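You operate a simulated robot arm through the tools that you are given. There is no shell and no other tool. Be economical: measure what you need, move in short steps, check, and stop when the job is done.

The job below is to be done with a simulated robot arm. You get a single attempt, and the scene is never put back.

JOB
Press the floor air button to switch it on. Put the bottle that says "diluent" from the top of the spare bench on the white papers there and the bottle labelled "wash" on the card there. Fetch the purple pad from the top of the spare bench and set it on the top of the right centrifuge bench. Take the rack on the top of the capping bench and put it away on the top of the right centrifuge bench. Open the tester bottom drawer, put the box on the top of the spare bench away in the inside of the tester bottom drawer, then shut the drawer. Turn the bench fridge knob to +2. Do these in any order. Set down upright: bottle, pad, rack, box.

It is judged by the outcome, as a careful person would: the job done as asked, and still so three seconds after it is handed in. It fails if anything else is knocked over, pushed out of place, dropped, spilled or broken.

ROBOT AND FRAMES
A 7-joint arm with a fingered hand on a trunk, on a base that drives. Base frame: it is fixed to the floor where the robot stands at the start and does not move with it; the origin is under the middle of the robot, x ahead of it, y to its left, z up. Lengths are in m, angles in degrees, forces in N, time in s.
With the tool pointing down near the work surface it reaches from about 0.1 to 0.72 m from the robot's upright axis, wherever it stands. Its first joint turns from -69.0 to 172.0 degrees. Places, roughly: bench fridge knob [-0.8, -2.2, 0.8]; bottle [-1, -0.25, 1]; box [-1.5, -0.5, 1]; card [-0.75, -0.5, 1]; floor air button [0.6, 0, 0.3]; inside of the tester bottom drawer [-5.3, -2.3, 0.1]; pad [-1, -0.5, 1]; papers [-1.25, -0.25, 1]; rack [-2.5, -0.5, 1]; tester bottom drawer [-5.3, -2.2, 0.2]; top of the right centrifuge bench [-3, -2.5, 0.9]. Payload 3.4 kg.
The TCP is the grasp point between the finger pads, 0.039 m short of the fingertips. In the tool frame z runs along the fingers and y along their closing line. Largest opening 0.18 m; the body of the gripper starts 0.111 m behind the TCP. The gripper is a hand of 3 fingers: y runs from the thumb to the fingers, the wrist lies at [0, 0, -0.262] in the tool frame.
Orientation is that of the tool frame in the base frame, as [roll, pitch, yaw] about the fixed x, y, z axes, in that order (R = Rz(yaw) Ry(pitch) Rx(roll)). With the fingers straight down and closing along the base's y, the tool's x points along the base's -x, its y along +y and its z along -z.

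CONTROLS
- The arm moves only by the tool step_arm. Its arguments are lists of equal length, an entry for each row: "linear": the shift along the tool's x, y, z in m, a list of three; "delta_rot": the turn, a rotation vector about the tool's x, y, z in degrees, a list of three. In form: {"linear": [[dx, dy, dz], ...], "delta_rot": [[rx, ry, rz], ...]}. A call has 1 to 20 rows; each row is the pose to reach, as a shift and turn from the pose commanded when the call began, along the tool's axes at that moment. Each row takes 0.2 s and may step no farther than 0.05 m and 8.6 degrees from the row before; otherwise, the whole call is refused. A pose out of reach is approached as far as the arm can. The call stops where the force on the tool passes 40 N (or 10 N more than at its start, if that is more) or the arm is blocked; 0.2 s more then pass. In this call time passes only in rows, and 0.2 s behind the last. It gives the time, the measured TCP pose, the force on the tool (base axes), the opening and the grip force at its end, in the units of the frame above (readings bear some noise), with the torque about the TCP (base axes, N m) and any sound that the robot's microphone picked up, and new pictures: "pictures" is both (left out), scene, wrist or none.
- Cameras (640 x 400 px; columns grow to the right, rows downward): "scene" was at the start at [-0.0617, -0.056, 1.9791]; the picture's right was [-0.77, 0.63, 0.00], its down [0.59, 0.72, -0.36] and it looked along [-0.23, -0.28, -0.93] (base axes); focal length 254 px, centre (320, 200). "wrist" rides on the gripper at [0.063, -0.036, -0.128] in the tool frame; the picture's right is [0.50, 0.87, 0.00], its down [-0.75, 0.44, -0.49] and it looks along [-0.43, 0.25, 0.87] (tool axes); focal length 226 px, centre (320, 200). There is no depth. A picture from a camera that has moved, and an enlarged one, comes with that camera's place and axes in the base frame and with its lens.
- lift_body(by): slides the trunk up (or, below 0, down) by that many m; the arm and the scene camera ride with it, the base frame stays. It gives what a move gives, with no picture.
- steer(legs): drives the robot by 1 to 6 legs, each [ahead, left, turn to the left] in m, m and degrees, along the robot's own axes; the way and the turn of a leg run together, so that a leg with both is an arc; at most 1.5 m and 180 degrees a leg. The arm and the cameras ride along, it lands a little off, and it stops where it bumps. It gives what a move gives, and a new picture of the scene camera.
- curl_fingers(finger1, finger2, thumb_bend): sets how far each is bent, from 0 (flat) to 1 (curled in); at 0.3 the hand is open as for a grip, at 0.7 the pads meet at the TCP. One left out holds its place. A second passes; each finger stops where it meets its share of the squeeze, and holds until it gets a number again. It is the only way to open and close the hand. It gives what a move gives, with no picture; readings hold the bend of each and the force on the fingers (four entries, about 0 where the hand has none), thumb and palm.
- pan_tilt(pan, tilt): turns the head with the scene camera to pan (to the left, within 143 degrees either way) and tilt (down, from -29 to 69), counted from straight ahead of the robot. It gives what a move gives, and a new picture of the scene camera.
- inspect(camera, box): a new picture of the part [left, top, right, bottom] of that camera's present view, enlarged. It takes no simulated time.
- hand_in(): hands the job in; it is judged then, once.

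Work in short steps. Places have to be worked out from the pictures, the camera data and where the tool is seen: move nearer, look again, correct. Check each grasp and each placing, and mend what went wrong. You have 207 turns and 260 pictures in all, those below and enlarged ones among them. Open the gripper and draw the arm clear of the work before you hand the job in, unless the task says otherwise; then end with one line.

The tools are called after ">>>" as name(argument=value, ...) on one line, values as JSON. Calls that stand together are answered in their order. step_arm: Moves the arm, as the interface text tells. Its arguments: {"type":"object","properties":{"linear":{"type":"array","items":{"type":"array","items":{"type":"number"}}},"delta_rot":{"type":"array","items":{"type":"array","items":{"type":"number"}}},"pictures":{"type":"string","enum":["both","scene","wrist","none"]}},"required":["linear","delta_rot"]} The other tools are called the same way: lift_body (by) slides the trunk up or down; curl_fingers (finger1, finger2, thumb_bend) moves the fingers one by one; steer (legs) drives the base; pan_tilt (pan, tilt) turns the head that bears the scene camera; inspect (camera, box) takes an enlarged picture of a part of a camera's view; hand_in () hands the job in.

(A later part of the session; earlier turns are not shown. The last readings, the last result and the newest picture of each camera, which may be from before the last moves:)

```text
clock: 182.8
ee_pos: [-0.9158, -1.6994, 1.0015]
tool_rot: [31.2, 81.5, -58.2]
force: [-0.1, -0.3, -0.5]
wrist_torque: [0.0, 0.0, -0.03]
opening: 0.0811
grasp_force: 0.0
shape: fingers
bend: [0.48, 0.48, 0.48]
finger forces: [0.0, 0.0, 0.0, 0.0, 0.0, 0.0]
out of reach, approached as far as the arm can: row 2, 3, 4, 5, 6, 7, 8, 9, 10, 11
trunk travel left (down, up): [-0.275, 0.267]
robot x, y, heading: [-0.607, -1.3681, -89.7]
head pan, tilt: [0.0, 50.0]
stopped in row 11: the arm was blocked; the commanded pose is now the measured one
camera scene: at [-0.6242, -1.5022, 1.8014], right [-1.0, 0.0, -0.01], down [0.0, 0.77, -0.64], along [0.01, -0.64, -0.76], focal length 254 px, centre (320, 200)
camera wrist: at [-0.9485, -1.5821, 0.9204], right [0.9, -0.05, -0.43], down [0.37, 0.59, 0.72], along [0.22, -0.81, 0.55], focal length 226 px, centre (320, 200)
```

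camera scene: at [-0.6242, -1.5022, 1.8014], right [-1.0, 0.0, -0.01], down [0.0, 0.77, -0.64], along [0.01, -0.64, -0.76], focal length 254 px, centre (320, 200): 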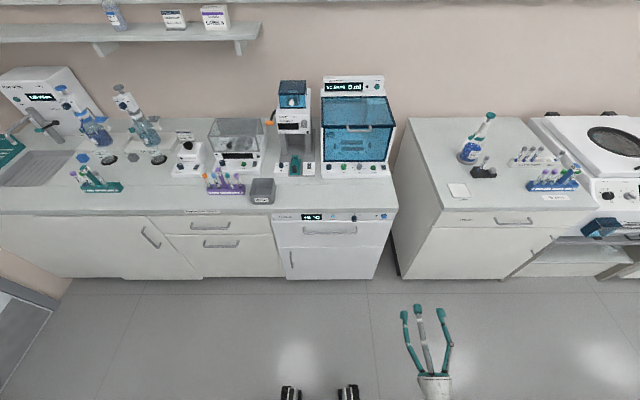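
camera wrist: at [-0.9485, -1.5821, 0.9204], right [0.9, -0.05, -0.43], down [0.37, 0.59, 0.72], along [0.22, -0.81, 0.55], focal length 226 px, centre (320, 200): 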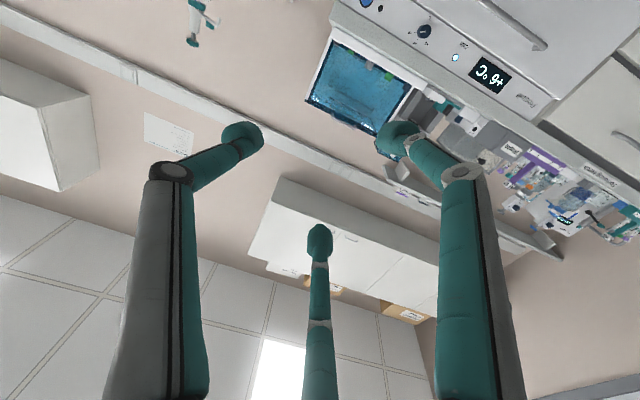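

Tool is nearly horizontal; wrist view confirms the knob at (-0.78, -2.185, 0.831). I move to a pre-grasp pose in front of it.

>>> step_arm(linear=[[0.0227, 0.0117, 0.0356], [0.0453, 0.0234, 0.0712], [0.068, 0.0351, 0.1068], [0.0906, 0.0468, 0.1424], [0.1133, 0.0585, 0.178], [0.136, 0.0702, 0.2136], [0.1586, 0.0819, 0.2492], [0.1813, 0.0936, 0.2848], [0.204, 0.1053, 0.3204], [0.2266, 0.117, 0.356]], delta_rot=[[0, 1, 0], [0, 2, 0], [0, 3, 0], [0, 4, 0], [0, 5, 0], [0, 6, 0], [0, 7, 0], [0, 7, 0], [0, 7, 0], [0, 7, 0]], pictures="both")

```text
clock: 185.0
ee_pos: [-0.7784, -2.0807, 0.8278]
tool_rot: [88.2, 85.7, -1.0]
force: [0.6, -1.2, -0.5]
wrist_torque: [0.02, 0.02, -0.04]
opening: 0.0806
grasp_force: 0.1
shape: fingers
bend: [0.48, 0.48, 0.48]
finger forces: [0.0, 0.1, 0.0, 0.0, 0.1, 0.2]
trunk travel left (down, up): [-0.275, 0.267]
robot x, y, heading: [-0.6085, -1.3682, -89.7]
head pan, tilt: [0.0, 50.0]
camera scene: at [-0.6127, -1.5098, 1.8007], right [-1.0, 0.0, 0.0], down [0.0, 0.77, -0.64], along [0.0, -0.64, -0.77], focal length 254 px, centre (320, 200)
camera wrist: at [-0.8119, -1.9549, 0.763], right [0.9, 0.01, -0.43], down [0.37, 0.5, 0.78], along [0.23, -0.87, 0.45], focal length 226 px, centre (320, 200)
```

scene: 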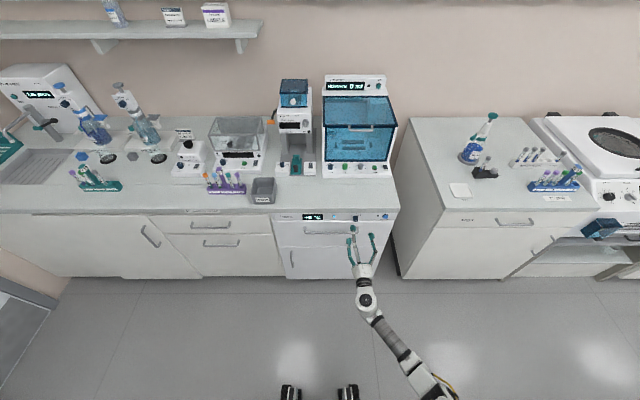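
wrist: 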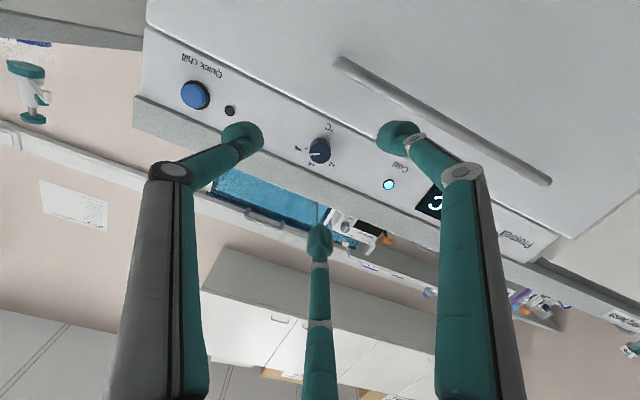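

>>> inspect(camera="wrist", box=[280, 110, 370, 190])

```text
5.00 times, centred on (325, 150) of wrist
camera zoom: at [-0.8119, -1.9549, 0.763], right [0.9, 0.01, -0.43], down [0.37, 0.5, 0.78], along [0.23, -0.87, 0.45], focal length 1130 px, centre (295, 450)
```

zoom: 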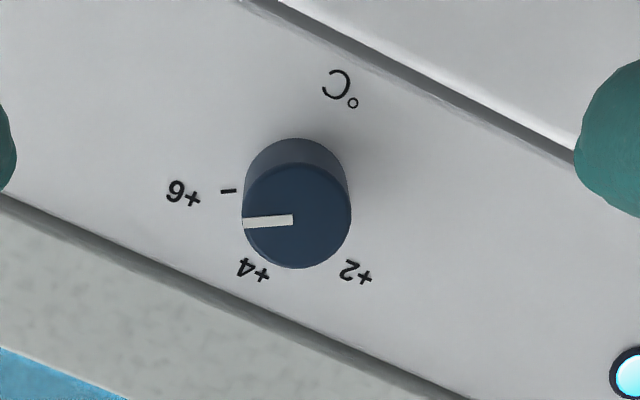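

Ticks are 60° apart, so turn 120° CCW. I pre-close the fingers to ~4 cm opening, align and advance around the knob.

>>> curl_fingers(finger1=0.56, finger2=0.56, thumb_bend=0.56)

>>> step_arm(linear=[[-0.004, 0.003, 0.02], [-0.004, 0.003, 0.04]], delta_rot=[[0, 0, 0], [0, 0, 0]], pictures="wrist")

```text
clock: 186.0
ee_pos: [-0.7789, -2.0795, 0.8279]
tool_rot: [87.3, 85.6, -1.6]
force: [-0.1, -0.5, -0.9]
wrist_torque: [-0.02, 0.02, 0.0]
opening: 0.0497
grasp_force: 0.0
shape: fingers
bend: [0.56, 0.56, 0.56]
finger forces: [0.0, 0.0, 0.0, 0.0, 0.0, 0.0]
trunk travel left (down, up): [-0.275, 0.267]
robot x, y, heading: [-0.6096, -1.3674, -89.8]
head pan, tilt: [0.0, 50.0]
```

```text
clock: 186.6
ee_pos: [-0.7736, -2.1216, 0.833]
tool_rot: [87.9, 85.7, -1.4]
force: [-0.4, 0.3, -0.2]
wrist_torque: [-0.04, 0.0, 0.02]
opening: 0.0496
grasp_force: 0.2
shape: fingers
bend: [0.56, 0.56, 0.56]
finger forces: [0.0, 0.1, 0.1, 0.0, 0.0, 0.1]
trunk travel left (down, up): [-0.275, 0.267]
robot x, y, heading: [-0.6063, -1.3717, -89.9]
head pan, tilt: [0.0, 50.0]
camera wrist: at [-0.8078, -1.995, 0.7684], right [0.9, 0.01, -0.43], down [0.37, 0.5, 0.78], along [0.23, -0.87, 0.45], focal length 226 px, centre (320, 200)
```

wrist: 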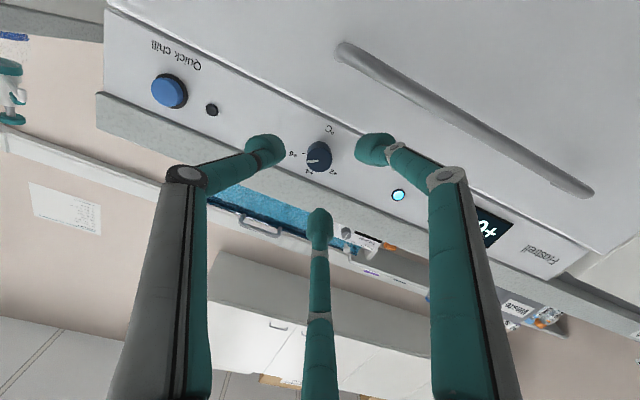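

>>> step_arm(linear=[[0.003, -0.002, 0.015], [0.004, -0.002, 0.03], [0.004, -0.002, 0.038]], delta_rot=[[0, 0, 0], [0, 0, 0], [0, 0, 0]], pictures="wrist")

>>> inspect(camera="wrist", box=[240, 110, 400, 230])

```text
clock: 187.4
ee_pos: [-0.7752, -2.1597, 0.8294]
tool_rot: [87.8, 85.6, -1.4]
force: [0.3, -0.5, -0.6]
wrist_torque: [-0.01, -0.02, 0.01]
opening: 0.0495
grasp_force: 0.0
shape: fingers
bend: [0.56, 0.56, 0.56]
finger forces: [0.0, 0.1, 0.1, 0.0, 0.1, 0.1]
trunk travel left (down, up): [-0.275, 0.267]
robot x, y, heading: [-0.6091, -1.3685, -89.9]
head pan, tilt: [0.0, 50.0]
camera wrist: at [-0.8092, -2.0333, 0.7642], right [0.9, 0.01, -0.43], down [0.37, 0.5, 0.78], along [0.23, -0.87, 0.45], focal length 226 px, centre (320, 200)
```

wrist: 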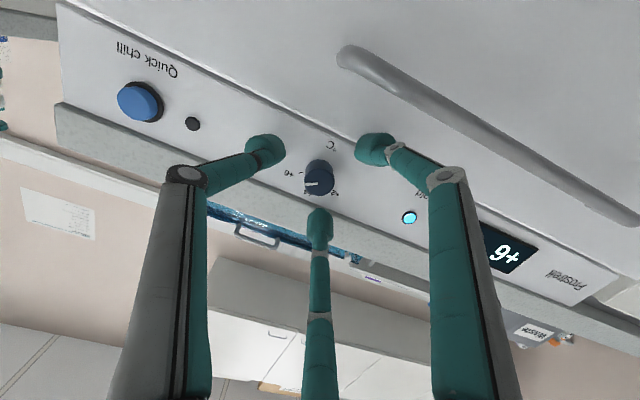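

```text
3.33 times, centred on (320, 170) of wrist
camera zoom: at [-0.8092, -2.0333, 0.7642], right [0.9, 0.01, -0.43], down [0.37, 0.5, 0.78], along [0.23, -0.87, 0.45], focal length 754 px, centre (320, 300)
```

zoom: 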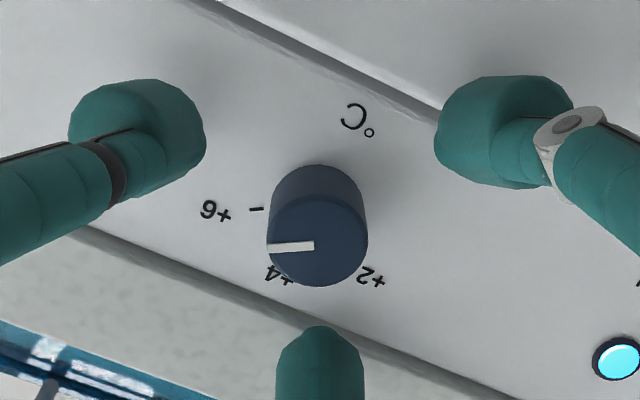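

Knob is centred between the three tips. I close on it.

>>> curl_fingers(finger1=0.75, finger2=0.75, thumb_bend=0.75)

>>> inspect(camera="wrist", box=[240, 110, 400, 230])

```text
clock: 188.4
ee_pos: [-0.7773, -2.159, 0.8295]
tool_rot: [87.4, 85.6, -1.7]
force: [-4.2, -6.1, -0.6]
wrist_torque: [-0.02, -0.04, -0.12]
opening: 0.0087
grasp_force: 14.3
shape: fingers
bend: [0.69, 0.66, 0.68]
finger forces: [7.7, 9.3, 0.1, 0.1, 12.9, 0.1]
trunk travel left (down, up): [-0.275, 0.267]
robot x, y, heading: [-0.6069, -1.3671, -89.9]
head pan, tilt: [0.0, 50.0]
```

```text
3.33 times, centred on (320, 170) of wrist
camera zoom: at [-0.8103, -2.0337, 0.7643], right [0.9, 0.01, -0.43], down [0.37, 0.5, 0.78], along [0.22, -0.87, 0.45], focal length 754 px, centre (320, 300)
```

zoom: 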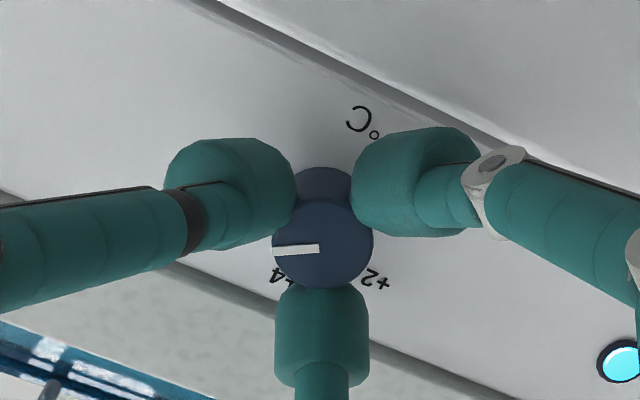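

Firm grip on the knob. I rotate CCW by 60° first.

>>> step_arm(linear=[[0, 0, 0], [0, 0, 0], [0, 0, 0], [0, 0, 0], [0, 0, 0], [0, 0, 0], [0, 0, 0], [0, 0, 0]], delta_rot=[[0, 0, -7.5], [0, 0, -15], [0, 0, -22.5], [0, 0, -30], [0, 0, -37.5], [0, 0, -45], [0, 0, -52.5], [0, 0, -60]], pictures="wrist")

```text
clock: 190.2
ee_pos: [-0.7777, -2.1593, 0.8303]
tool_rot: [-89.7, 34.3, -179.0]
force: [-6.4, -7.0, 7.2]
wrist_torque: [-0.29, -0.05, -0.25]
opening: 0.0091
grasp_force: 14.8
shape: fingers
bend: [0.7, 0.66, 0.68]
finger forces: [6.6, 7.6, 0.0, 0.0, 16.5, 0.1]
trunk travel left (down, up): [-0.275, 0.267]
robot x, y, heading: [-0.6069, -1.3726, -89.8]
head pan, tilt: [0.0, 50.0]
camera wrist: at [-0.8509, -2.0338, 0.8249], right [0.07, 0.0, -1.0], down [0.86, 0.51, 0.06], along [0.5, -0.86, 0.04], focal length 226 px, centre (320, 200)
```

wrist: 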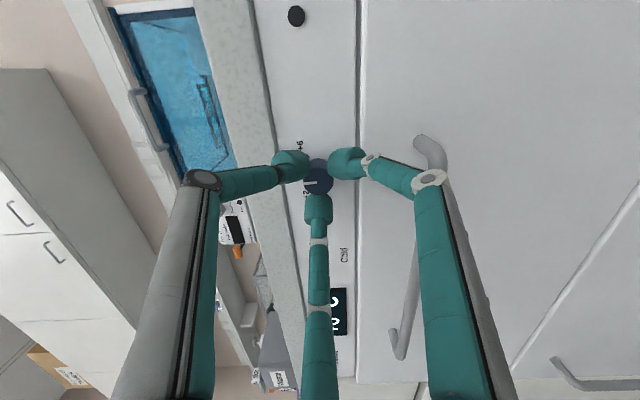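

The knob turns with the hand. Another 60°.

>>> step_arm(linear=[[0, 0, 0], [0, 0, 0], [0, 0, 0], [0, 0, 0], [0, 0, 0], [0, 0, 0], [0, 0, 0], [0, 0, 0]], delta_rot=[[0, 0, -7.5], [0, 0, -15], [0, 0, -22.5], [0, 0, -30], [0, 0, -37.5], [0, 0, -45], [0, 0, -52.5], [0, 0, -60]], pictures="wrist")

>>> inspect(camera="scene", box=[265, 195, 400, 265])

```text
clock: 192.0
ee_pos: [-0.7759, -2.1589, 0.83]
tool_rot: [-89.6, -25.7, -179.3]
force: [-3.2, -9.7, 13.4]
wrist_torque: [-0.46, -0.13, -0.07]
opening: 0.0103
grasp_force: 16.5
shape: fingers
bend: [0.7, 0.67, 0.67]
finger forces: [7.4, 8.1, 0.0, 0.0, 18.1, 0.1]
trunk travel left (down, up): [-0.275, 0.267]
robot x, y, heading: [-0.6095, -1.3686, -89.7]
head pan, tilt: [0.0, 50.0]
camera wrist: at [-0.8192, -2.0327, 0.8908], right [-0.83, -0.02, -0.56], down [0.48, 0.5, -0.72], along [0.29, -0.87, -0.4], focal length 226 px, centre (320, 200)
```

wrist: 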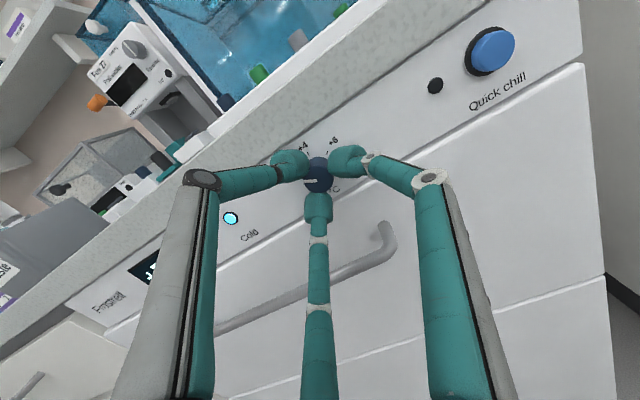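

```text
4.74 times, centred on (332, 230) of scene
camera zoom: at [-0.6148, -1.5072, 1.8011], right [-1.0, 0.0, 0.0], down [0.0, 0.77, -0.64], along [0.0, -0.64, -0.77], focal length 1204 px, centre (261, 58)
```

zoom: 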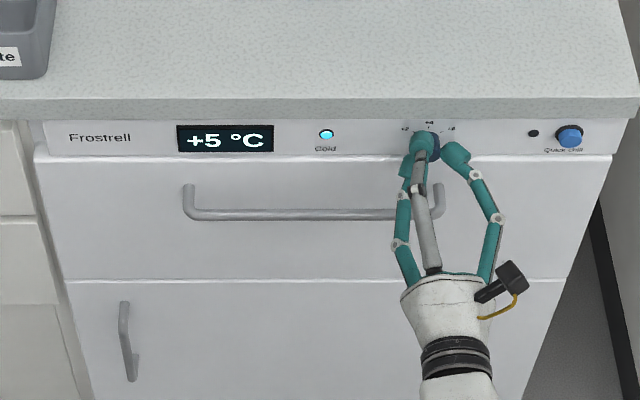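

Display is falling (+5). I open slightly, back off and check where the pointer stands.

>>> curl_fingers(finger1=0.56, finger2=0.56, thumb_bend=0.56)

>>> step_arm(linear=[[0, 0, -0.03], [0, 0, -0.06]], delta_rot=[[0, 0, 0], [0, 0, 0]], pictures="none")

>>> inspect(camera="wrist", box=[240, 100, 400, 220])

>>> inspect(camera="scene", box=[290, 200, 390, 230])

```text
clock: 193.0
ee_pos: [-0.7759, -2.1578, 0.829]
tool_rot: [-89.9, -25.5, -179.2]
force: [-0.2, -0.4, 0.5]
wrist_torque: [0.01, -0.02, -0.03]
opening: 0.0485
grasp_force: 0.1
shape: fingers
bend: [0.56, 0.56, 0.56]
finger forces: [0.0, 0.0, 0.0, 0.0, 0.1, 0.0]
trunk travel left (down, up): [-0.275, 0.267]
robot x, y, heading: [-0.6045, -1.3705, -90.0]
head pan, tilt: [0.0, 50.0]
```

```text
clock: 193.6
ee_pos: [-0.7777, -2.1003, 0.8298]
tool_rot: [-89.6, -25.6, -179.2]
force: [-0.1, 0.4, -0.4]
wrist_torque: [0.01, -0.02, 0.01]
opening: 0.0487
grasp_force: 0.2
shape: fingers
bend: [0.56, 0.56, 0.56]
finger forces: [0.0, 0.1, 0.1, 0.1, 0.0, 0.0]
trunk travel left (down, up): [-0.275, 0.267]
robot x, y, heading: [-0.6088, -1.3703, -90.0]
head pan, tilt: [0.0, 50.0]
```

```text
3.33 times, centred on (320, 160) of wrist
camera zoom: at [-0.82, -1.9738, 0.8886], right [-0.83, -0.01, -0.56], down [0.48, 0.5, -0.72], along [0.29, -0.87, -0.4], focal length 754 px, centre (320, 333)
```

zoom: 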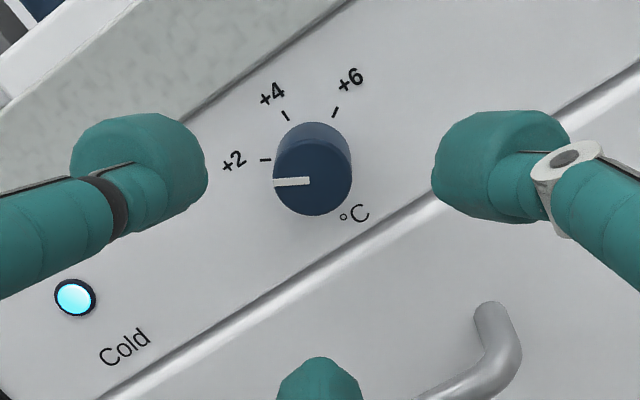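

```text
6.40 times, centred on (340, 215) of scene
camera zoom: at [-0.6153, -1.5083, 1.8009], right [-1.0, 0.0, 0.0], down [0.0, 0.77, -0.64], along [0.01, -0.64, -0.77], focal length 1626 px, centre (192, 104)
```

zoom: 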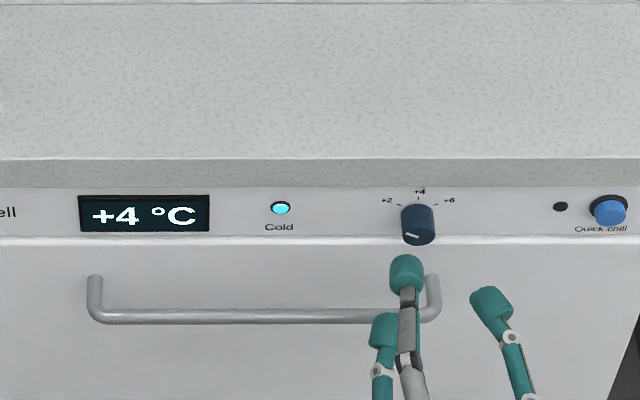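

Pointer now aligns with +2 and the display is falling. I withdraw and restore the hand's down orientation.

>>> step_arm(linear=[[0, 0, -0.045], [0, 0, -0.09], [0, 0, -0.135], [0, 0, -0.18], [0, 0, -0.2], [0, 0, -0.2], [0, 0, -0.2], [0, 0, -0.2], [0, 0, -0.2], [0, 0, -0.2], [0, 0, -0.2], [0, 0, -0.2], [0, 0, -0.2], [0, 0, -0.2], [0, 0, -0.2], [0, 0, -0.2], [0, 0, -0.2], [0, 0, -0.2]], delta_rot=[[0, 0, 0], [0, 0, 0], [0, 0, 8], [0, 0, 16], [0, 0, 24], [0, 0, 32], [0, 0, 40], [0, 0, 48], [0, 0, 56], [0, 0, 64], [0, 0, 72], [0, 0, 80], [0, 0, 88], [0, 0, 96], [0, 0, 104], [0, 0, 112], [0, 0, 117], [0, 0, 120]], pictures="none")

>>> step_arm(linear=[[0, 0, 0], [0, 0, 0], [0, 0, 0], [0, 0, 0], [0, 0, 0], [0, 0, 0], [0, 0, 0], [0, 0, 0], [0, 0, 0], [0, 0, 0], [0, 0, 0]], delta_rot=[[0, 8, 0], [0, 16, 0], [0, 24, 0], [0, 32, 0], [0, 40, 0], [0, 48, 0], [0, 56, 0], [0, 64, 0], [0, 72, 0], [0, 80, 0], [0, 88, 0]], pictures="none")

>>> inspect(camera="scene", box=[265, 180, 400, 280])

```text
clock: 197.4
ee_pos: [-0.7796, -1.8989, 0.8289]
tool_rot: [87.5, 85.5, -1.6]
force: [0.2, 0.1, 0.5]
wrist_torque: [0.01, 0.01, -0.01]
opening: 0.0487
grasp_force: 0.1
shape: fingers
bend: [0.56, 0.56, 0.56]
finger forces: [0.0, 0.1, 0.0, 0.0, 0.1, 0.0]
trunk travel left (down, up): [-0.275, 0.267]
robot x, y, heading: [-0.609, -1.3715, -89.9]
head pan, tilt: [0.0, 50.0]
```

```text
clock: 199.8
ee_pos: [-0.7809, -1.8986, 0.8282]
tool_rot: [175.5, 2.0, 90.8]
force: [0.8, -0.1, -0.1]
wrist_torque: [0.03, -0.01, 0.0]
opening: 0.0489
grasp_force: 0.0
shape: fingers
bend: [0.56, 0.56, 0.56]
finger forces: [0.1, 0.0, 0.0, 0.0, 0.0, 0.0]
trunk travel left (down, up): [-0.275, 0.267]
robot x, y, heading: [-0.6087, -1.3713, -89.6]
head pan, tilt: [0.0, 50.0]
```

```text
4.00 times, centred on (332, 230) of scene
camera zoom: at [-0.6155, -1.5105, 1.8006], right [-1.0, 0.0, 0.0], down [0.0, 0.77, -0.64], along [0.0, -0.64, -0.77], focal length 1016 px, centre (270, 80)
```

zoom: 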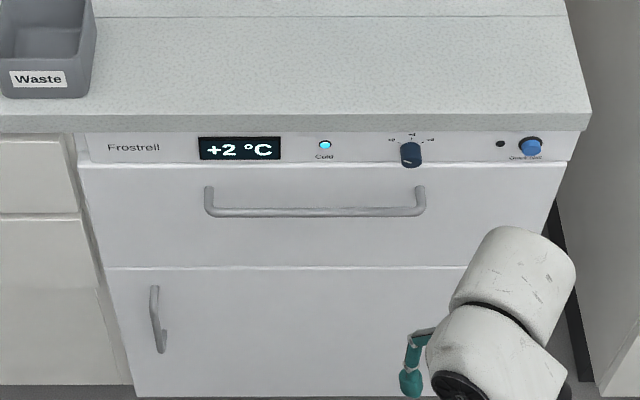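

Display reads +2 °C. I raise the trunk, retract the hand and drive toward the tester.

>>> lift_body(by=0.25)

>>> step_arm(linear=[[0.04, -0.024, 0], [0.08, -0.048, 0], [0.12, -0.072, 0], [0.16, -0.096, 0], [0.2, -0.12, 0], [0.22, -0.13, -0.04], [0.22, -0.13, -0.08], [0.22, -0.13, -0.12]], delta_rot=[[1, 0, 0], [2, 0, 0], [3, 0, 0], [4, 0, 0], [4, 0, 0], [4, 0, 0], [4, 0, 0], [4, 0, 0]], pictures="none")

>>> steer(legs=[[0, -1.4, 0], [0, -1.4, 0]])

>>> pan_tilt(pan=-60, tilt=35)

```text
clock: 202.4
ee_pos: [-0.7793, -1.9002, 1.0784]
tool_rot: [175.6, 2.2, 90.7]
force: [-0.2, -0.5, -0.1]
wrist_torque: [0.03, -0.01, -0.01]
opening: 0.0487
grasp_force: 0.2
shape: fingers
bend: [0.56, 0.56, 0.56]
finger forces: [0.0, 0.1, 0.0, 0.0, 0.1, 0.0]
trunk travel left (down, up): [-0.525, 0.017]
robot x, y, heading: [-0.6126, -1.3708, -89.8]
head pan, tilt: [0.0, 50.0]
```

```text
clock: 204.2
ee_pos: [-0.942, -1.7337, 1.1772]
tool_rot: [179.4, 2.2, 90.8]
force: [-0.1, 0.3, 0.9]
wrist_torque: [-0.08, -0.1, 0.02]
opening: 0.0492
grasp_force: 0.1
shape: fingers
bend: [0.56, 0.56, 0.56]
finger forces: [0.0, 0.0, 0.0, 0.0, 0.0, 0.0]
out of reach, approached as far as the arm can: row 5, 6, 7, 8
trunk travel left (down, up): [-0.525, 0.017]
robot x, y, heading: [-0.6086, -1.3697, -89.8]
head pan, tilt: [0.0, 50.0]
```

```text
clock: 217.9
ee_pos: [-3.7807, -1.7174, 1.175]
tool_rot: [179.4, 2.0, 89.9]
force: [0.4, -0.5, 0.5]
wrist_torque: [0.01, -0.01, -0.01]
opening: 0.0487
grasp_force: 0.0
shape: fingers
bend: [0.56, 0.56, 0.56]
finger forces: [0.2, 0.0, 0.0, 0.0, 0.0, 0.0]
trunk travel left (down, up): [-0.525, 0.017]
robot x, y, heading: [-3.4428, -1.3541, -90.6]
head pan, tilt: [0.0, 50.0]
camera scene: at [-3.4537, -1.4105, 2.0509], right [-1.0, 0.01, -0.01], down [0.01, 0.77, -0.64], along [0.0, -0.64, -0.77], focal length 254 px, centre (320, 200)
```

scene: 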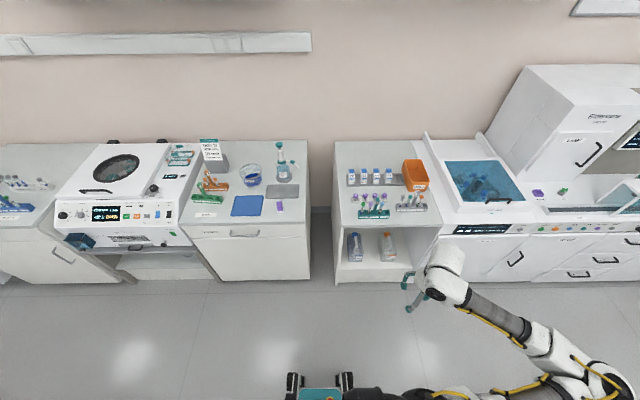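

```text
clock: 219.2
ee_pos: [-3.7754, -1.7164, 1.1773]
tool_rot: [179.8, 2.0, 89.9]
force: [0.0, -0.6, -0.7]
wrist_torque: [-0.01, 0.01, 0.02]
opening: 0.0491
grasp_force: 0.1
shape: fingers
bend: [0.56, 0.56, 0.56]
finger forces: [0.0, 0.0, 0.0, 0.0, 0.0, 0.0]
trunk travel left (down, up): [-0.525, 0.017]
robot x, y, heading: [-3.4418, -1.359, -90.6]
head pan, tilt: [-60.0, 35.0]
camera scene: at [-3.5295, -1.3768, 2.0723], right [-0.49, 0.87, 0.0], down [0.5, 0.28, -0.82], along [-0.71, -0.4, -0.58], focal length 254 px, centre (320, 200)
```

scene: 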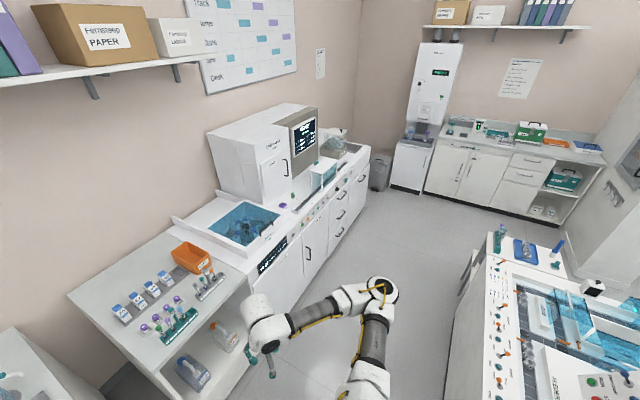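

Corridor is free. I drive on to x≈-4.9 and look at the tester front.

>>> steer(legs=[[0, -1.4, 0.6]])

>>> pan_tilt(pan=-15, tilt=55)

```text
clock: 226.2
ee_pos: [-5.1807, -1.7191, 1.1781]
tool_rot: [179.8, 1.9, 91.0]
force: [0.0, -0.6, 0.6]
wrist_torque: [0.01, 0.01, 0.02]
opening: 0.049
grasp_force: 0.1
shape: fingers
bend: [0.56, 0.56, 0.56]
finger forces: [0.0, 0.0, 0.0, 0.1, 0.0, 0.0]
trunk travel left (down, up): [-0.525, 0.017]
robot x, y, heading: [-4.8556, -1.3587, -89.7]
head pan, tilt: [-60.0, 35.0]
camera scene: at [-4.9416, -1.3755, 2.0723], right [-0.51, 0.86, 0.0], down [0.5, 0.29, -0.82], along [-0.7, -0.41, -0.58], focal length 254 px, centre (320, 200)
```

scene: 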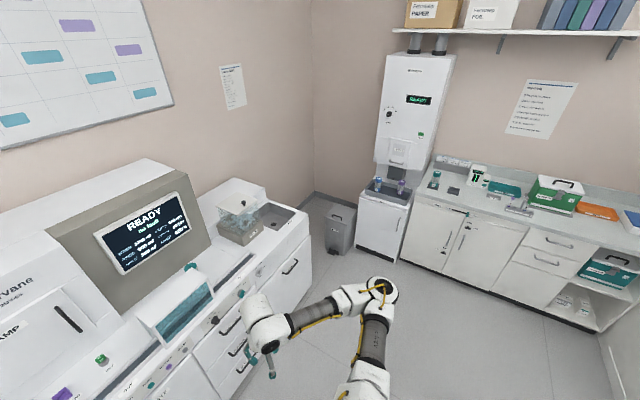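

```text
clock: 227.4
ee_pos: [-5.177, -1.7188, 1.179]
tool_rot: [-179.9, 2.1, 91.0]
force: [0.3, -0.1, 0.4]
wrist_torque: [-0.02, 0.01, -0.02]
opening: 0.0489
grasp_force: 0.1
shape: fingers
bend: [0.56, 0.56, 0.56]
finger forces: [0.0, 0.1, 0.1, 0.0, 0.0, 0.1]
trunk travel left (down, up): [-0.525, 0.017]
robot x, y, heading: [-4.8539, -1.3561, -89.8]
head pan, tilt: [-15.0, 55.0]
camera scene: at [-4.8842, -1.4005, 2.0443], right [-0.97, 0.25, 0.0], down [0.21, 0.79, -0.57], along [-0.14, -0.55, -0.82], focal length 254 px, centre (320, 200)
```

scene: 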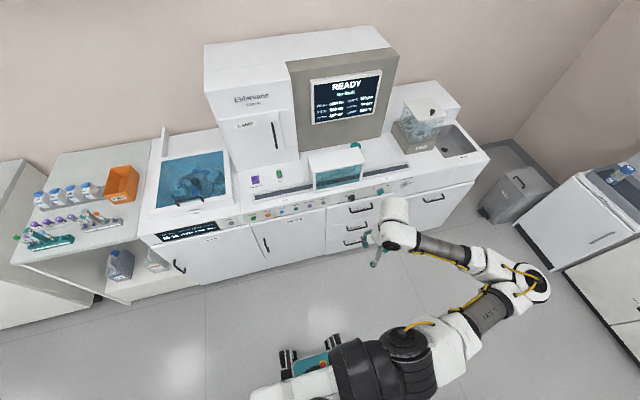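

>>> inspect(camera="scene", box=[300, 185, 400, 265])

```text
5.00 times, centred on (350, 225) of scene
camera zoom: at [-4.8842, -1.4005, 2.0443], right [-0.97, 0.25, 0.0], down [0.21, 0.79, -0.57], along [-0.14, -0.55, -0.82], focal length 1270 px, centre (170, 75)
```

zoom: 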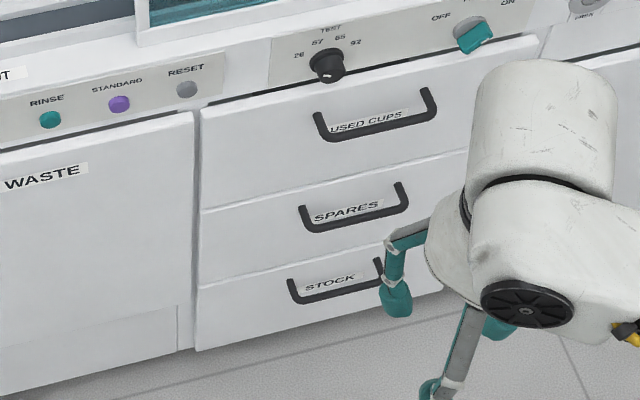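

The bottom drawer is STOCK; its handle bar is near (-5.33, -2.16, 0.25). I position the base, extend the hand ahead, then lower the trunk.

>>> steer(legs=[[-0.03, -0.11, 0]])

>>> step_arm(linear=[[-0.045, 0, 0], [-0.09, 0, 0], [-0.135, 0, 0], [-0.18, 0, 0], [-0.225, 0, 0.02], [-0.25, 0, 0.05]], delta_rot=[[0, 0, 0], [0, 0, 0], [0, 0, 0], [0, 0, 0], [0, 0, 0], [0, 0, 0]], pictures="none")

>>> lift_body(by=-0.52)

>>> step_arm(linear=[[0, 0, 0.03], [0, 0, 0.06], [0, 0, 0.09], [0, 0, 0.12]], delta_rot=[[0, 0, 0], [0, 0, 0], [0, 0, 0], [0, 0, 0]], pictures="both")

```text
clock: 229.0
ee_pos: [-5.3098, -1.6873, 1.1794]
tool_rot: [179.7, 3.0, 90.1]
force: [-0.2, 0.7, -0.1]
wrist_torque: [-0.06, -0.11, -0.02]
opening: 0.049
grasp_force: 0.1
shape: fingers
bend: [0.56, 0.56, 0.56]
finger forces: [0.0, 0.0, 0.0, 0.1, 0.0, 0.0]
trunk travel left (down, up): [-0.525, 0.017]
robot x, y, heading: [-4.9698, -1.328, -89.7]
head pan, tilt: [-15.0, 55.0]
stopped in leg 1: the robot was blocked; the commanded pose is now the measured one
camera scene: at [-5.0423, -1.3664, 2.0432], right [-0.97, 0.25, -0.03], down [0.22, 0.79, -0.57], along [-0.12, -0.56, -0.82], focal length 254 px, centre (320, 200)
```

scene: 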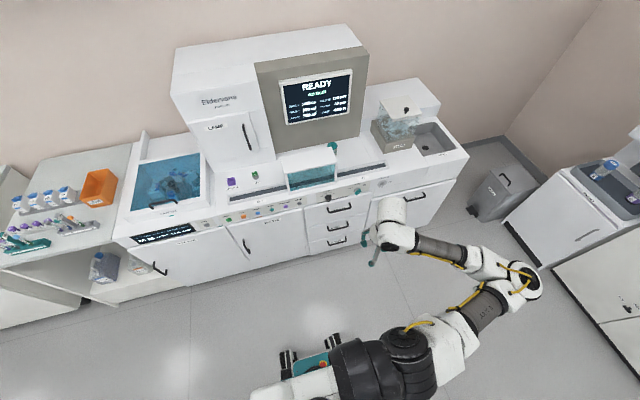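

```text
clock: 230.6
ee_pos: [-5.2718, -1.9413, 1.1516]
tool_rot: [-179.3, 3.3, 90.6]
force: [0.0, 0.3, -0.6]
wrist_torque: [-0.01, -0.11, -0.03]
opening: 0.0492
grasp_force: 0.0
shape: fingers
bend: [0.56, 0.56, 0.56]
finger forces: [0.1, 0.0, 0.1, 0.0, 0.0, 0.1]
trunk travel left (down, up): [-0.525, 0.017]
robot x, y, heading: [-4.9592, -1.3309, -89.6]
head pan, tilt: [-15.0, 55.0]
stopped in row 6: the arm was blocked; the commanded pose is now the measured one
```

```text
refused: -0.52 is not a number from -0.4 to 0.4
```

```text
clock: 231.6
ee_pos: [-5.2868, -1.9502, 1.0272]
tool_rot: [-179.8, 3.1, 90.3]
force: [-0.2, -0.7, 0.7]
wrist_torque: [-0.02, -0.06, -0.04]
opening: 0.0491
grasp_force: 0.0
shape: fingers
bend: [0.56, 0.56, 0.56]
finger forces: [0.0, 0.0, 0.0, 0.0, 0.0, 0.0]
trunk travel left (down, up): [-0.525, 0.017]
robot x, y, heading: [-4.9636, -1.3275, -89.7]
head pan, tilt: [-15.0, 55.0]
camera scene: at [-5.0133, -1.3764, 2.0437], right [-0.97, 0.25, -0.02], down [0.22, 0.79, -0.57], along [-0.13, -0.55, -0.82], focal length 254 px, centre (320, 200)
camera wrist: at [-5.3232, -1.8821, 1.1517], right [0.86, 0.51, -0.03], down [0.44, -0.72, 0.53], along [0.25, -0.47, -0.85], focal length 226 px, centre (320, 200)
```

scene: 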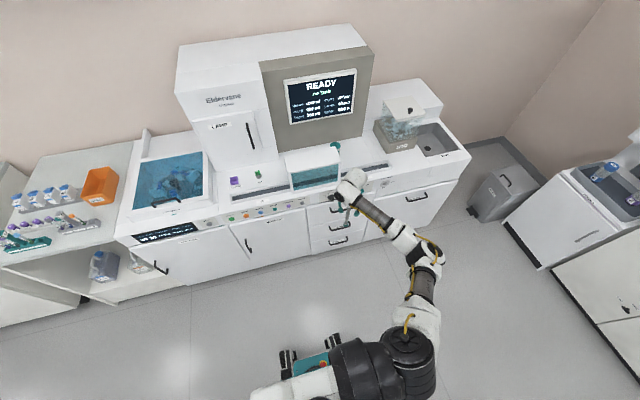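
wrist: 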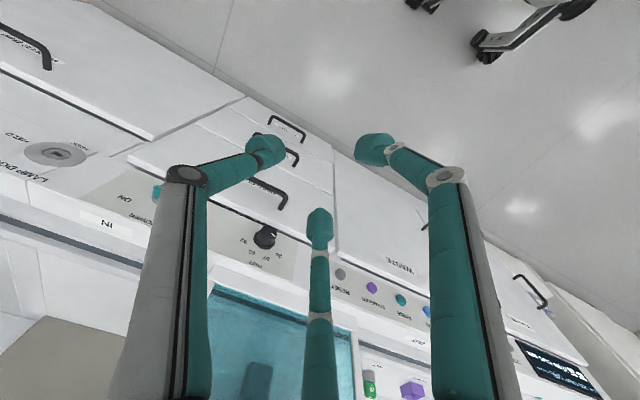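

The base reported being blocked and the robot leans slightly; I look behind and beside it to see what it touches.

>>> pan_tilt(pan=-140, tilt=60)

>>> pan_tilt(pan=140, tilt=60)

```text
clock: 233.7
ee_pos: [-5.2575, -1.9499, 1.034]
tool_rot: [-178.6, 3.2, 90.8]
force: [0.2, 0.1, -0.6]
wrist_torque: [0.0, 0.03, 0.0]
opening: 0.049
grasp_force: 0.1
shape: fingers
bend: [0.56, 0.56, 0.56]
finger forces: [0.1, 0.1, 0.1, 0.0, 0.1, 0.0]
trunk travel left (down, up): [-0.525, 0.017]
robot x, y, heading: [-4.9551, -1.3291, -89.6]
head pan, tilt: [-140.0, 60.0]
camera scene: at [-5.0124, -1.2556, 2.0383], right [0.76, 0.65, 0.01], down [0.56, -0.66, -0.5], along [-0.32, 0.38, -0.87], focal length 254 px, centre (320, 200)
```

scene: 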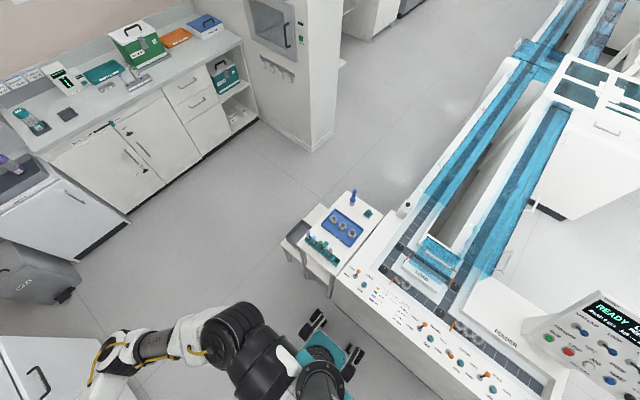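

```text
clock: 237.5
ee_pos: [-5.2632, -1.9502, 1.0325]
tool_rot: [-178.9, 3.3, 90.8]
force: [0.1, -0.4, -0.4]
wrist_torque: [0.0, 0.02, -0.01]
opening: 0.0489
grasp_force: 0.0
shape: fingers
bend: [0.56, 0.56, 0.56]
finger forces: [0.1, 0.0, 0.0, 0.0, 0.0, 0.1]
trunk travel left (down, up): [-0.525, 0.017]
robot x, y, heading: [-4.9573, -1.3263, -89.6]
head pan, tilt: [140.0, 60.0]
camera scene: at [-4.9167, -1.2546, 2.0388], right [0.77, -0.64, 0.0], down [-0.55, -0.66, -0.5], along [0.32, 0.39, -0.86], focal length 254 px, centre (320, 200)
```

scene: 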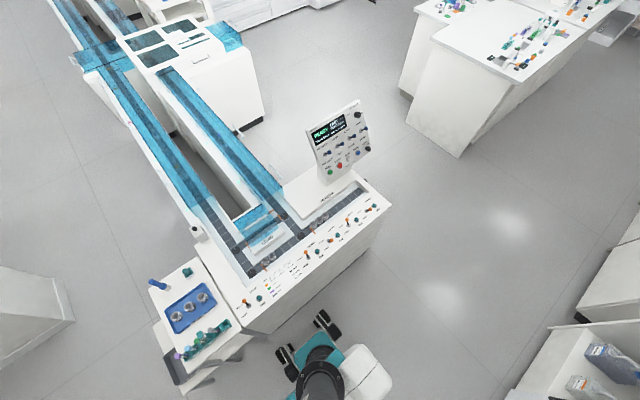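

The rear wheels are up against the console base. I move forward 7 cm to free the robot, then lower the trunk in two steps.

>>> steer(legs=[[0.07, 0.0, 0]])

>>> lift_body(by=-0.3)

>>> lift_body(by=-0.22)

>>> pan_tilt(pan=-20, tilt=60)

```text
clock: 238.5
ee_pos: [-5.2672, -2.0198, 1.0318]
tool_rot: [-179.1, 3.2, 90.6]
force: [-0.8, -0.6, -0.6]
wrist_torque: [0.0, 0.03, 0.0]
opening: 0.0489
grasp_force: 0.1
shape: fingers
bend: [0.56, 0.56, 0.56]
finger forces: [0.0, 0.0, 0.0, 0.0, 0.0, 0.0]
trunk travel left (down, up): [-0.525, 0.017]
robot x, y, heading: [-4.9547, -1.3999, -89.8]
head pan, tilt: [140.0, 60.0]
camera scene: at [-4.9224, -1.3242, 2.0388], right [0.77, -0.64, 0.0], down [-0.55, -0.66, -0.5], along [0.32, 0.39, -0.86], focal length 254 px, centre (320, 200)
```

scene: 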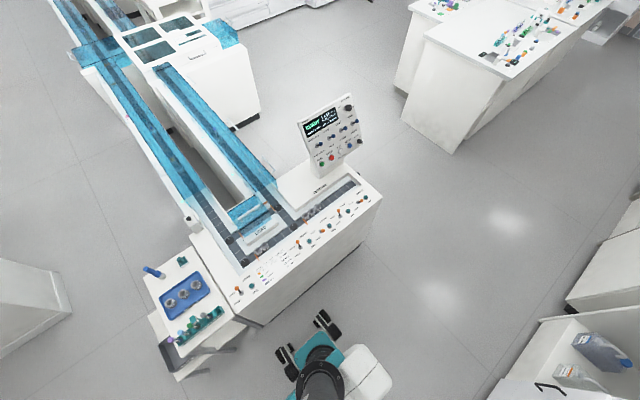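

```text
clock: 241.5
ee_pos: [-5.2622, -2.0179, 0.7331]
tool_rot: [-178.8, 3.3, 90.5]
force: [-0.1, 0.2, 0.2]
wrist_torque: [0.04, 0.01, 0.03]
opening: 0.049
grasp_force: 0.0
shape: fingers
bend: [0.56, 0.56, 0.56]
finger forces: [0.0, 0.1, 0.1, 0.0, 0.0, 0.0]
trunk travel left (down, up): [-0.225, 0.317]
robot x, y, heading: [-4.956, -1.3984, -89.8]
head pan, tilt: [140.0, 60.0]
```

```text
clock: 243.9
ee_pos: [-5.2625, -2.0181, 0.5141]
tool_rot: [-178.8, 3.4, 90.6]
force: [-0.9, 0.6, 0.0]
wrist_torque: [-0.01, -0.01, 0.0]
opening: 0.0488
grasp_force: 0.1
shape: fingers
bend: [0.56, 0.56, 0.56]
finger forces: [0.1, 0.1, 0.0, 0.0, 0.0, 0.1]
trunk travel left (down, up): [-0.005, 0.537]
robot x, y, heading: [-4.9544, -1.3983, -89.6]
head pan, tilt: [140.0, 60.0]
```

```text
clock: 246.3
ee_pos: [-5.2615, -2.0172, 0.5138]
tool_rot: [-178.8, 3.4, 90.6]
force: [-0.2, -0.8, -0.5]
wrist_torque: [0.02, -0.03, 0.02]
opening: 0.0491
grasp_force: 0.1
shape: fingers
bend: [0.56, 0.56, 0.56]
finger forces: [0.0, 0.1, 0.1, 0.0, 0.0, 0.1]
trunk travel left (down, up): [-0.005, 0.537]
robot x, y, heading: [-4.9554, -1.3964, -89.6]
head pan, tilt: [-20.0, 60.0]
camera scene: at [-4.9831, -1.9286, 1.437], right [-0.94, 0.34, 0.0], down [0.29, 0.82, -0.49], along [-0.16, -0.47, -0.87], focal length 254 px, centre (320, 200)
```

scene: 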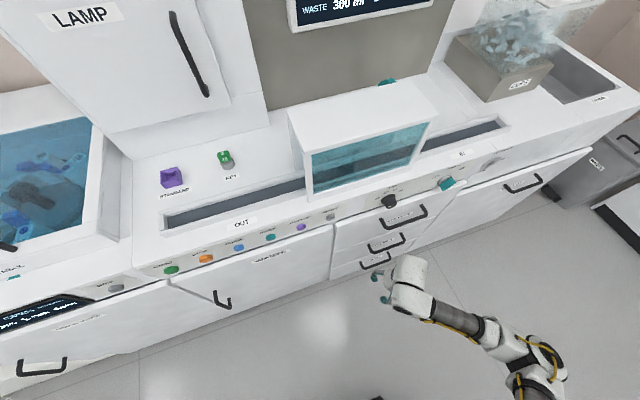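

>>> step_arm(linear=[[0.02, 0, 0], [0.04, 0, 0.02], [0.06, 0, 0.04], [0.08, 0, 0.06], [0.1, 0, 0.08], [0.1, 0, 0.1], [0.1, 0, 0.12]], delta_rot=[[0, -8, 0], [0, -16, 0], [0, -24, 0], [0, -32, 0], [0, -40, 0], [0, -48, 0], [0, -55, 0]], pictures="none")

>>> step_arm(linear=[[0, 0, 0], [0, 0, 0], [0, 0, 0], [0, 0, 0], [0, 0, 0], [0, 0, 0], [0, 0, 0], [0, 0, 0], [0, 0, 0], [0, 0, 0], [0, 0, 0]], delta_rot=[[0, 0, -8.2], [0, 0, -16.4], [0, 0, -24.6], [0, 0, -32.8], [0, 0, -41], [0, 0, -49.2], [0, 0, -57.4], [0, 0, -65.6], [0, 0, -73.8], [0, 0, -82], [0, 0, -90]], pictures="both")

```text
clock: 247.9
ee_pos: [-5.2648, -1.9237, 0.3888]
tool_rot: [-177.7, 58.2, 92.4]
force: [-0.5, -0.3, -0.8]
wrist_torque: [0.01, 0.0, -0.04]
opening: 0.0492
grasp_force: 0.0
shape: fingers
bend: [0.56, 0.56, 0.56]
finger forces: [0.0, 0.0, 0.0, 0.0, 0.1, 0.0]
trunk travel left (down, up): [-0.005, 0.537]
robot x, y, heading: [-4.9543, -1.3971, -89.7]
head pan, tilt: [-20.0, 60.0]
```

```text
clock: 250.3
ee_pos: [-5.2659, -1.9242, 0.3888]
tool_rot: [-121.7, -1.3, -179.3]
force: [-0.2, -0.3, -0.1]
wrist_torque: [0.01, 0.0, 0.01]
opening: 0.0488
grasp_force: 0.0
shape: fingers
bend: [0.56, 0.56, 0.56]
finger forces: [0.0, 0.0, 0.0, 0.0, 0.0, 0.0]
trunk travel left (down, up): [-0.005, 0.537]
robot x, y, heading: [-4.9556, -1.3998, -89.7]
head pan, tilt: [-20.0, 60.0]
camera scene: at [-4.9833, -1.926, 1.4379], right [-0.94, 0.34, 0.0], down [0.3, 0.82, -0.5], along [-0.16, -0.47, -0.87], focal length 254 px, centre (320, 200)
camera wrist: at [-5.3269, -1.8368, 0.4879], right [-0.52, 0.45, -0.72], down [0.74, 0.66, -0.13], along [0.42, -0.61, -0.68], focal length 226 px, centre (320, 200)
```

scene: 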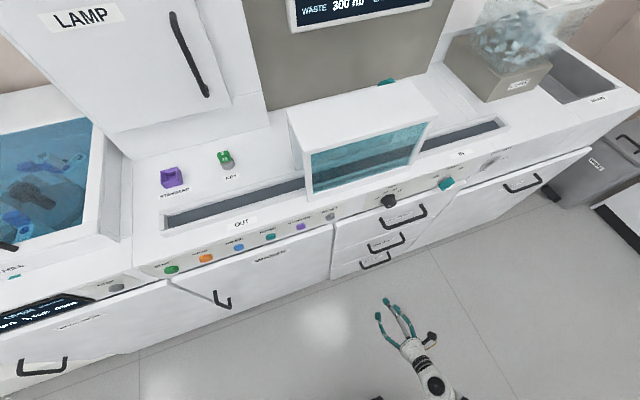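
wrist: 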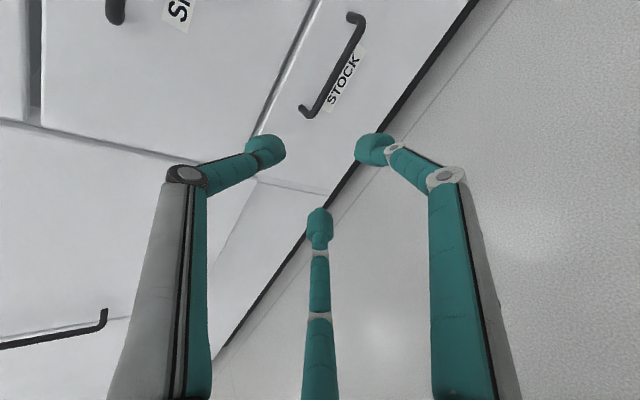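

Handle bar centre triangulates to (-5.34, -2.155, 0.27). The thumb will hook behind it. I move to a pre-grasp pose.

>>> step_arm(linear=[[0.019, -0.005, 0.039], [0.038, -0.01, 0.078], [0.056, -0.015, 0.118], [0.075, -0.02, 0.157]], delta_rot=[[0, 0, 0], [0, 0, 0], [0, 0, 0], [0, 0, 0]], pictures="both")

>>> inspect(camera="wrist", box=[220, 40, 420, 240])

```text
clock: 251.3
ee_pos: [-5.34, -2.0716, 0.3244]
tool_rot: [-121.7, -1.2, -179.4]
force: [0.4, 0.3, -0.4]
wrist_torque: [-0.01, -0.02, -0.01]
opening: 0.049
grasp_force: 0.0
shape: fingers
bend: [0.56, 0.56, 0.56]
finger forces: [0.1, 0.0, 0.0, 0.0, 0.0, 0.0]
trunk travel left (down, up): [-0.005, 0.537]
robot x, y, heading: [-4.9559, -1.3963, -89.8]
head pan, tilt: [-20.0, 60.0]
camera scene: at [-4.9841, -1.9273, 1.4374], right [-0.94, 0.34, 0.0], down [0.3, 0.82, -0.49], along [-0.16, -0.47, -0.87], focal length 254 px, centre (320, 200)
camera wrist: at [-5.4025, -1.9838, 0.4238], right [-0.52, 0.45, -0.73], down [0.75, 0.65, -0.13], along [0.42, -0.61, -0.68], focal length 226 px, centre (320, 200)
```

scene: 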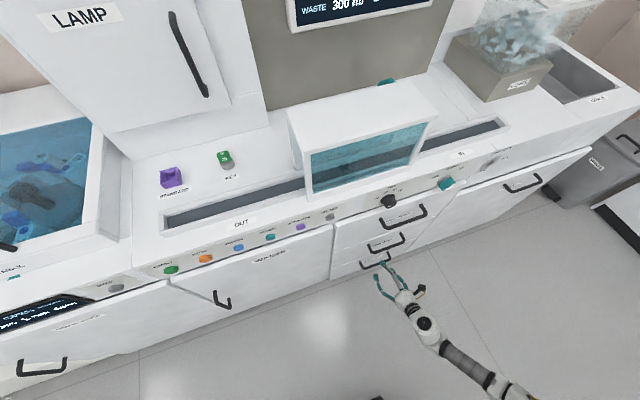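
wrist: 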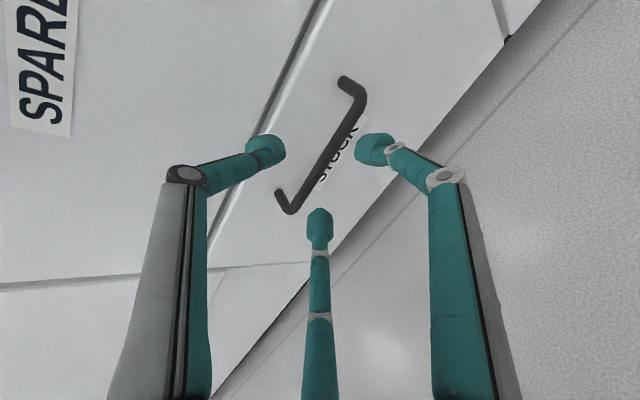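

```text
2.00 times, centred on (320, 140) of wrist
camera zoom: at [-5.4025, -1.9838, 0.4238], right [-0.52, 0.45, -0.73], down [0.75, 0.65, -0.13], along [0.42, -0.61, -0.68], focal length 452 px, centre (320, 320)
```

zoom: 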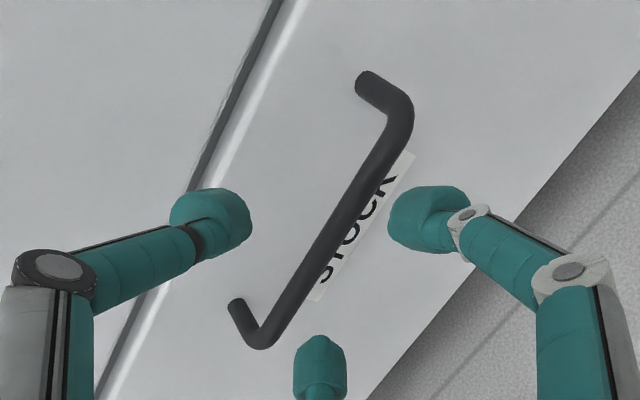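

>>> step_arm(linear=[[-0.003, 0.004, 0.03], [-0.003, 0.004, 0.06]], delta_rot=[[0, 0, 0], [0, 0, 0]], pictures="none")

>>> inspect(camera="wrist", box=[220, 80, 420, 260])

```text
clock: 251.9
ee_pos: [-5.3368, -2.1182, 0.2873]
tool_rot: [-121.8, -1.3, -179.5]
force: [0.7, 1.2, -0.4]
wrist_torque: [0.03, 0.02, 0.0]
opening: 0.0485
grasp_force: 1.0
shape: fingers
bend: [0.56, 0.56, 0.56]
finger forces: [0.0, 0.0, 0.1, 0.1, 0.8, 0.0]
trunk travel left (down, up): [-0.005, 0.537]
robot x, y, heading: [-4.9569, -1.3961, -89.8]
head pan, tilt: [-20.0, 60.0]
```

```text
2.22 times, centred on (320, 170) of wrist
camera zoom: at [-5.3986, -2.0311, 0.3869], right [-0.52, 0.45, -0.73], down [0.75, 0.65, -0.13], along [0.42, -0.61, -0.68], focal length 502 px, centre (320, 267)
```

zoom: 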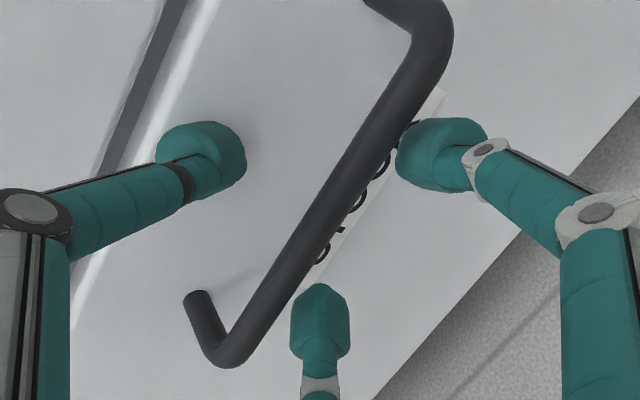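

Bar lies between thumb and fingers. I close on it.

>>> curl_fingers(finger1=0.75, finger2=0.75, thumb_bend=0.75)

>>> inspect(camera="wrist", box=[220, 80, 420, 260])

```text
clock: 252.9
ee_pos: [-5.3363, -2.1185, 0.287]
tool_rot: [-121.8, -1.2, -179.4]
force: [-0.7, -3.1, -7.5]
wrist_torque: [0.1, 0.01, 0.02]
opening: 0.0
grasp_force: 12.0
shape: fingers
bend: [0.72, 0.72, 0.71]
finger forces: [8.9, 8.8, 0.0, 0.0, 7.3, 0.0]
trunk travel left (down, up): [-0.005, 0.537]
robot x, y, heading: [-4.9578, -1.3969, -89.8]
head pan, tilt: [-20.0, 60.0]
```

```text
2.22 times, centred on (320, 170) of wrist
camera zoom: at [-5.3984, -2.031, 0.3862], right [-0.52, 0.45, -0.73], down [0.75, 0.65, -0.13], along [0.42, -0.61, -0.68], focal length 502 px, centre (320, 267)
```

zoom: 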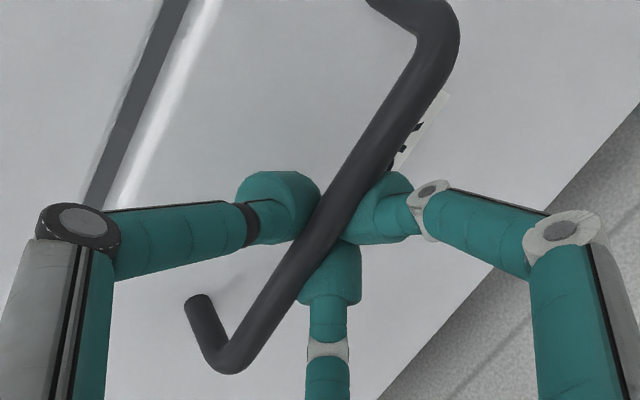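

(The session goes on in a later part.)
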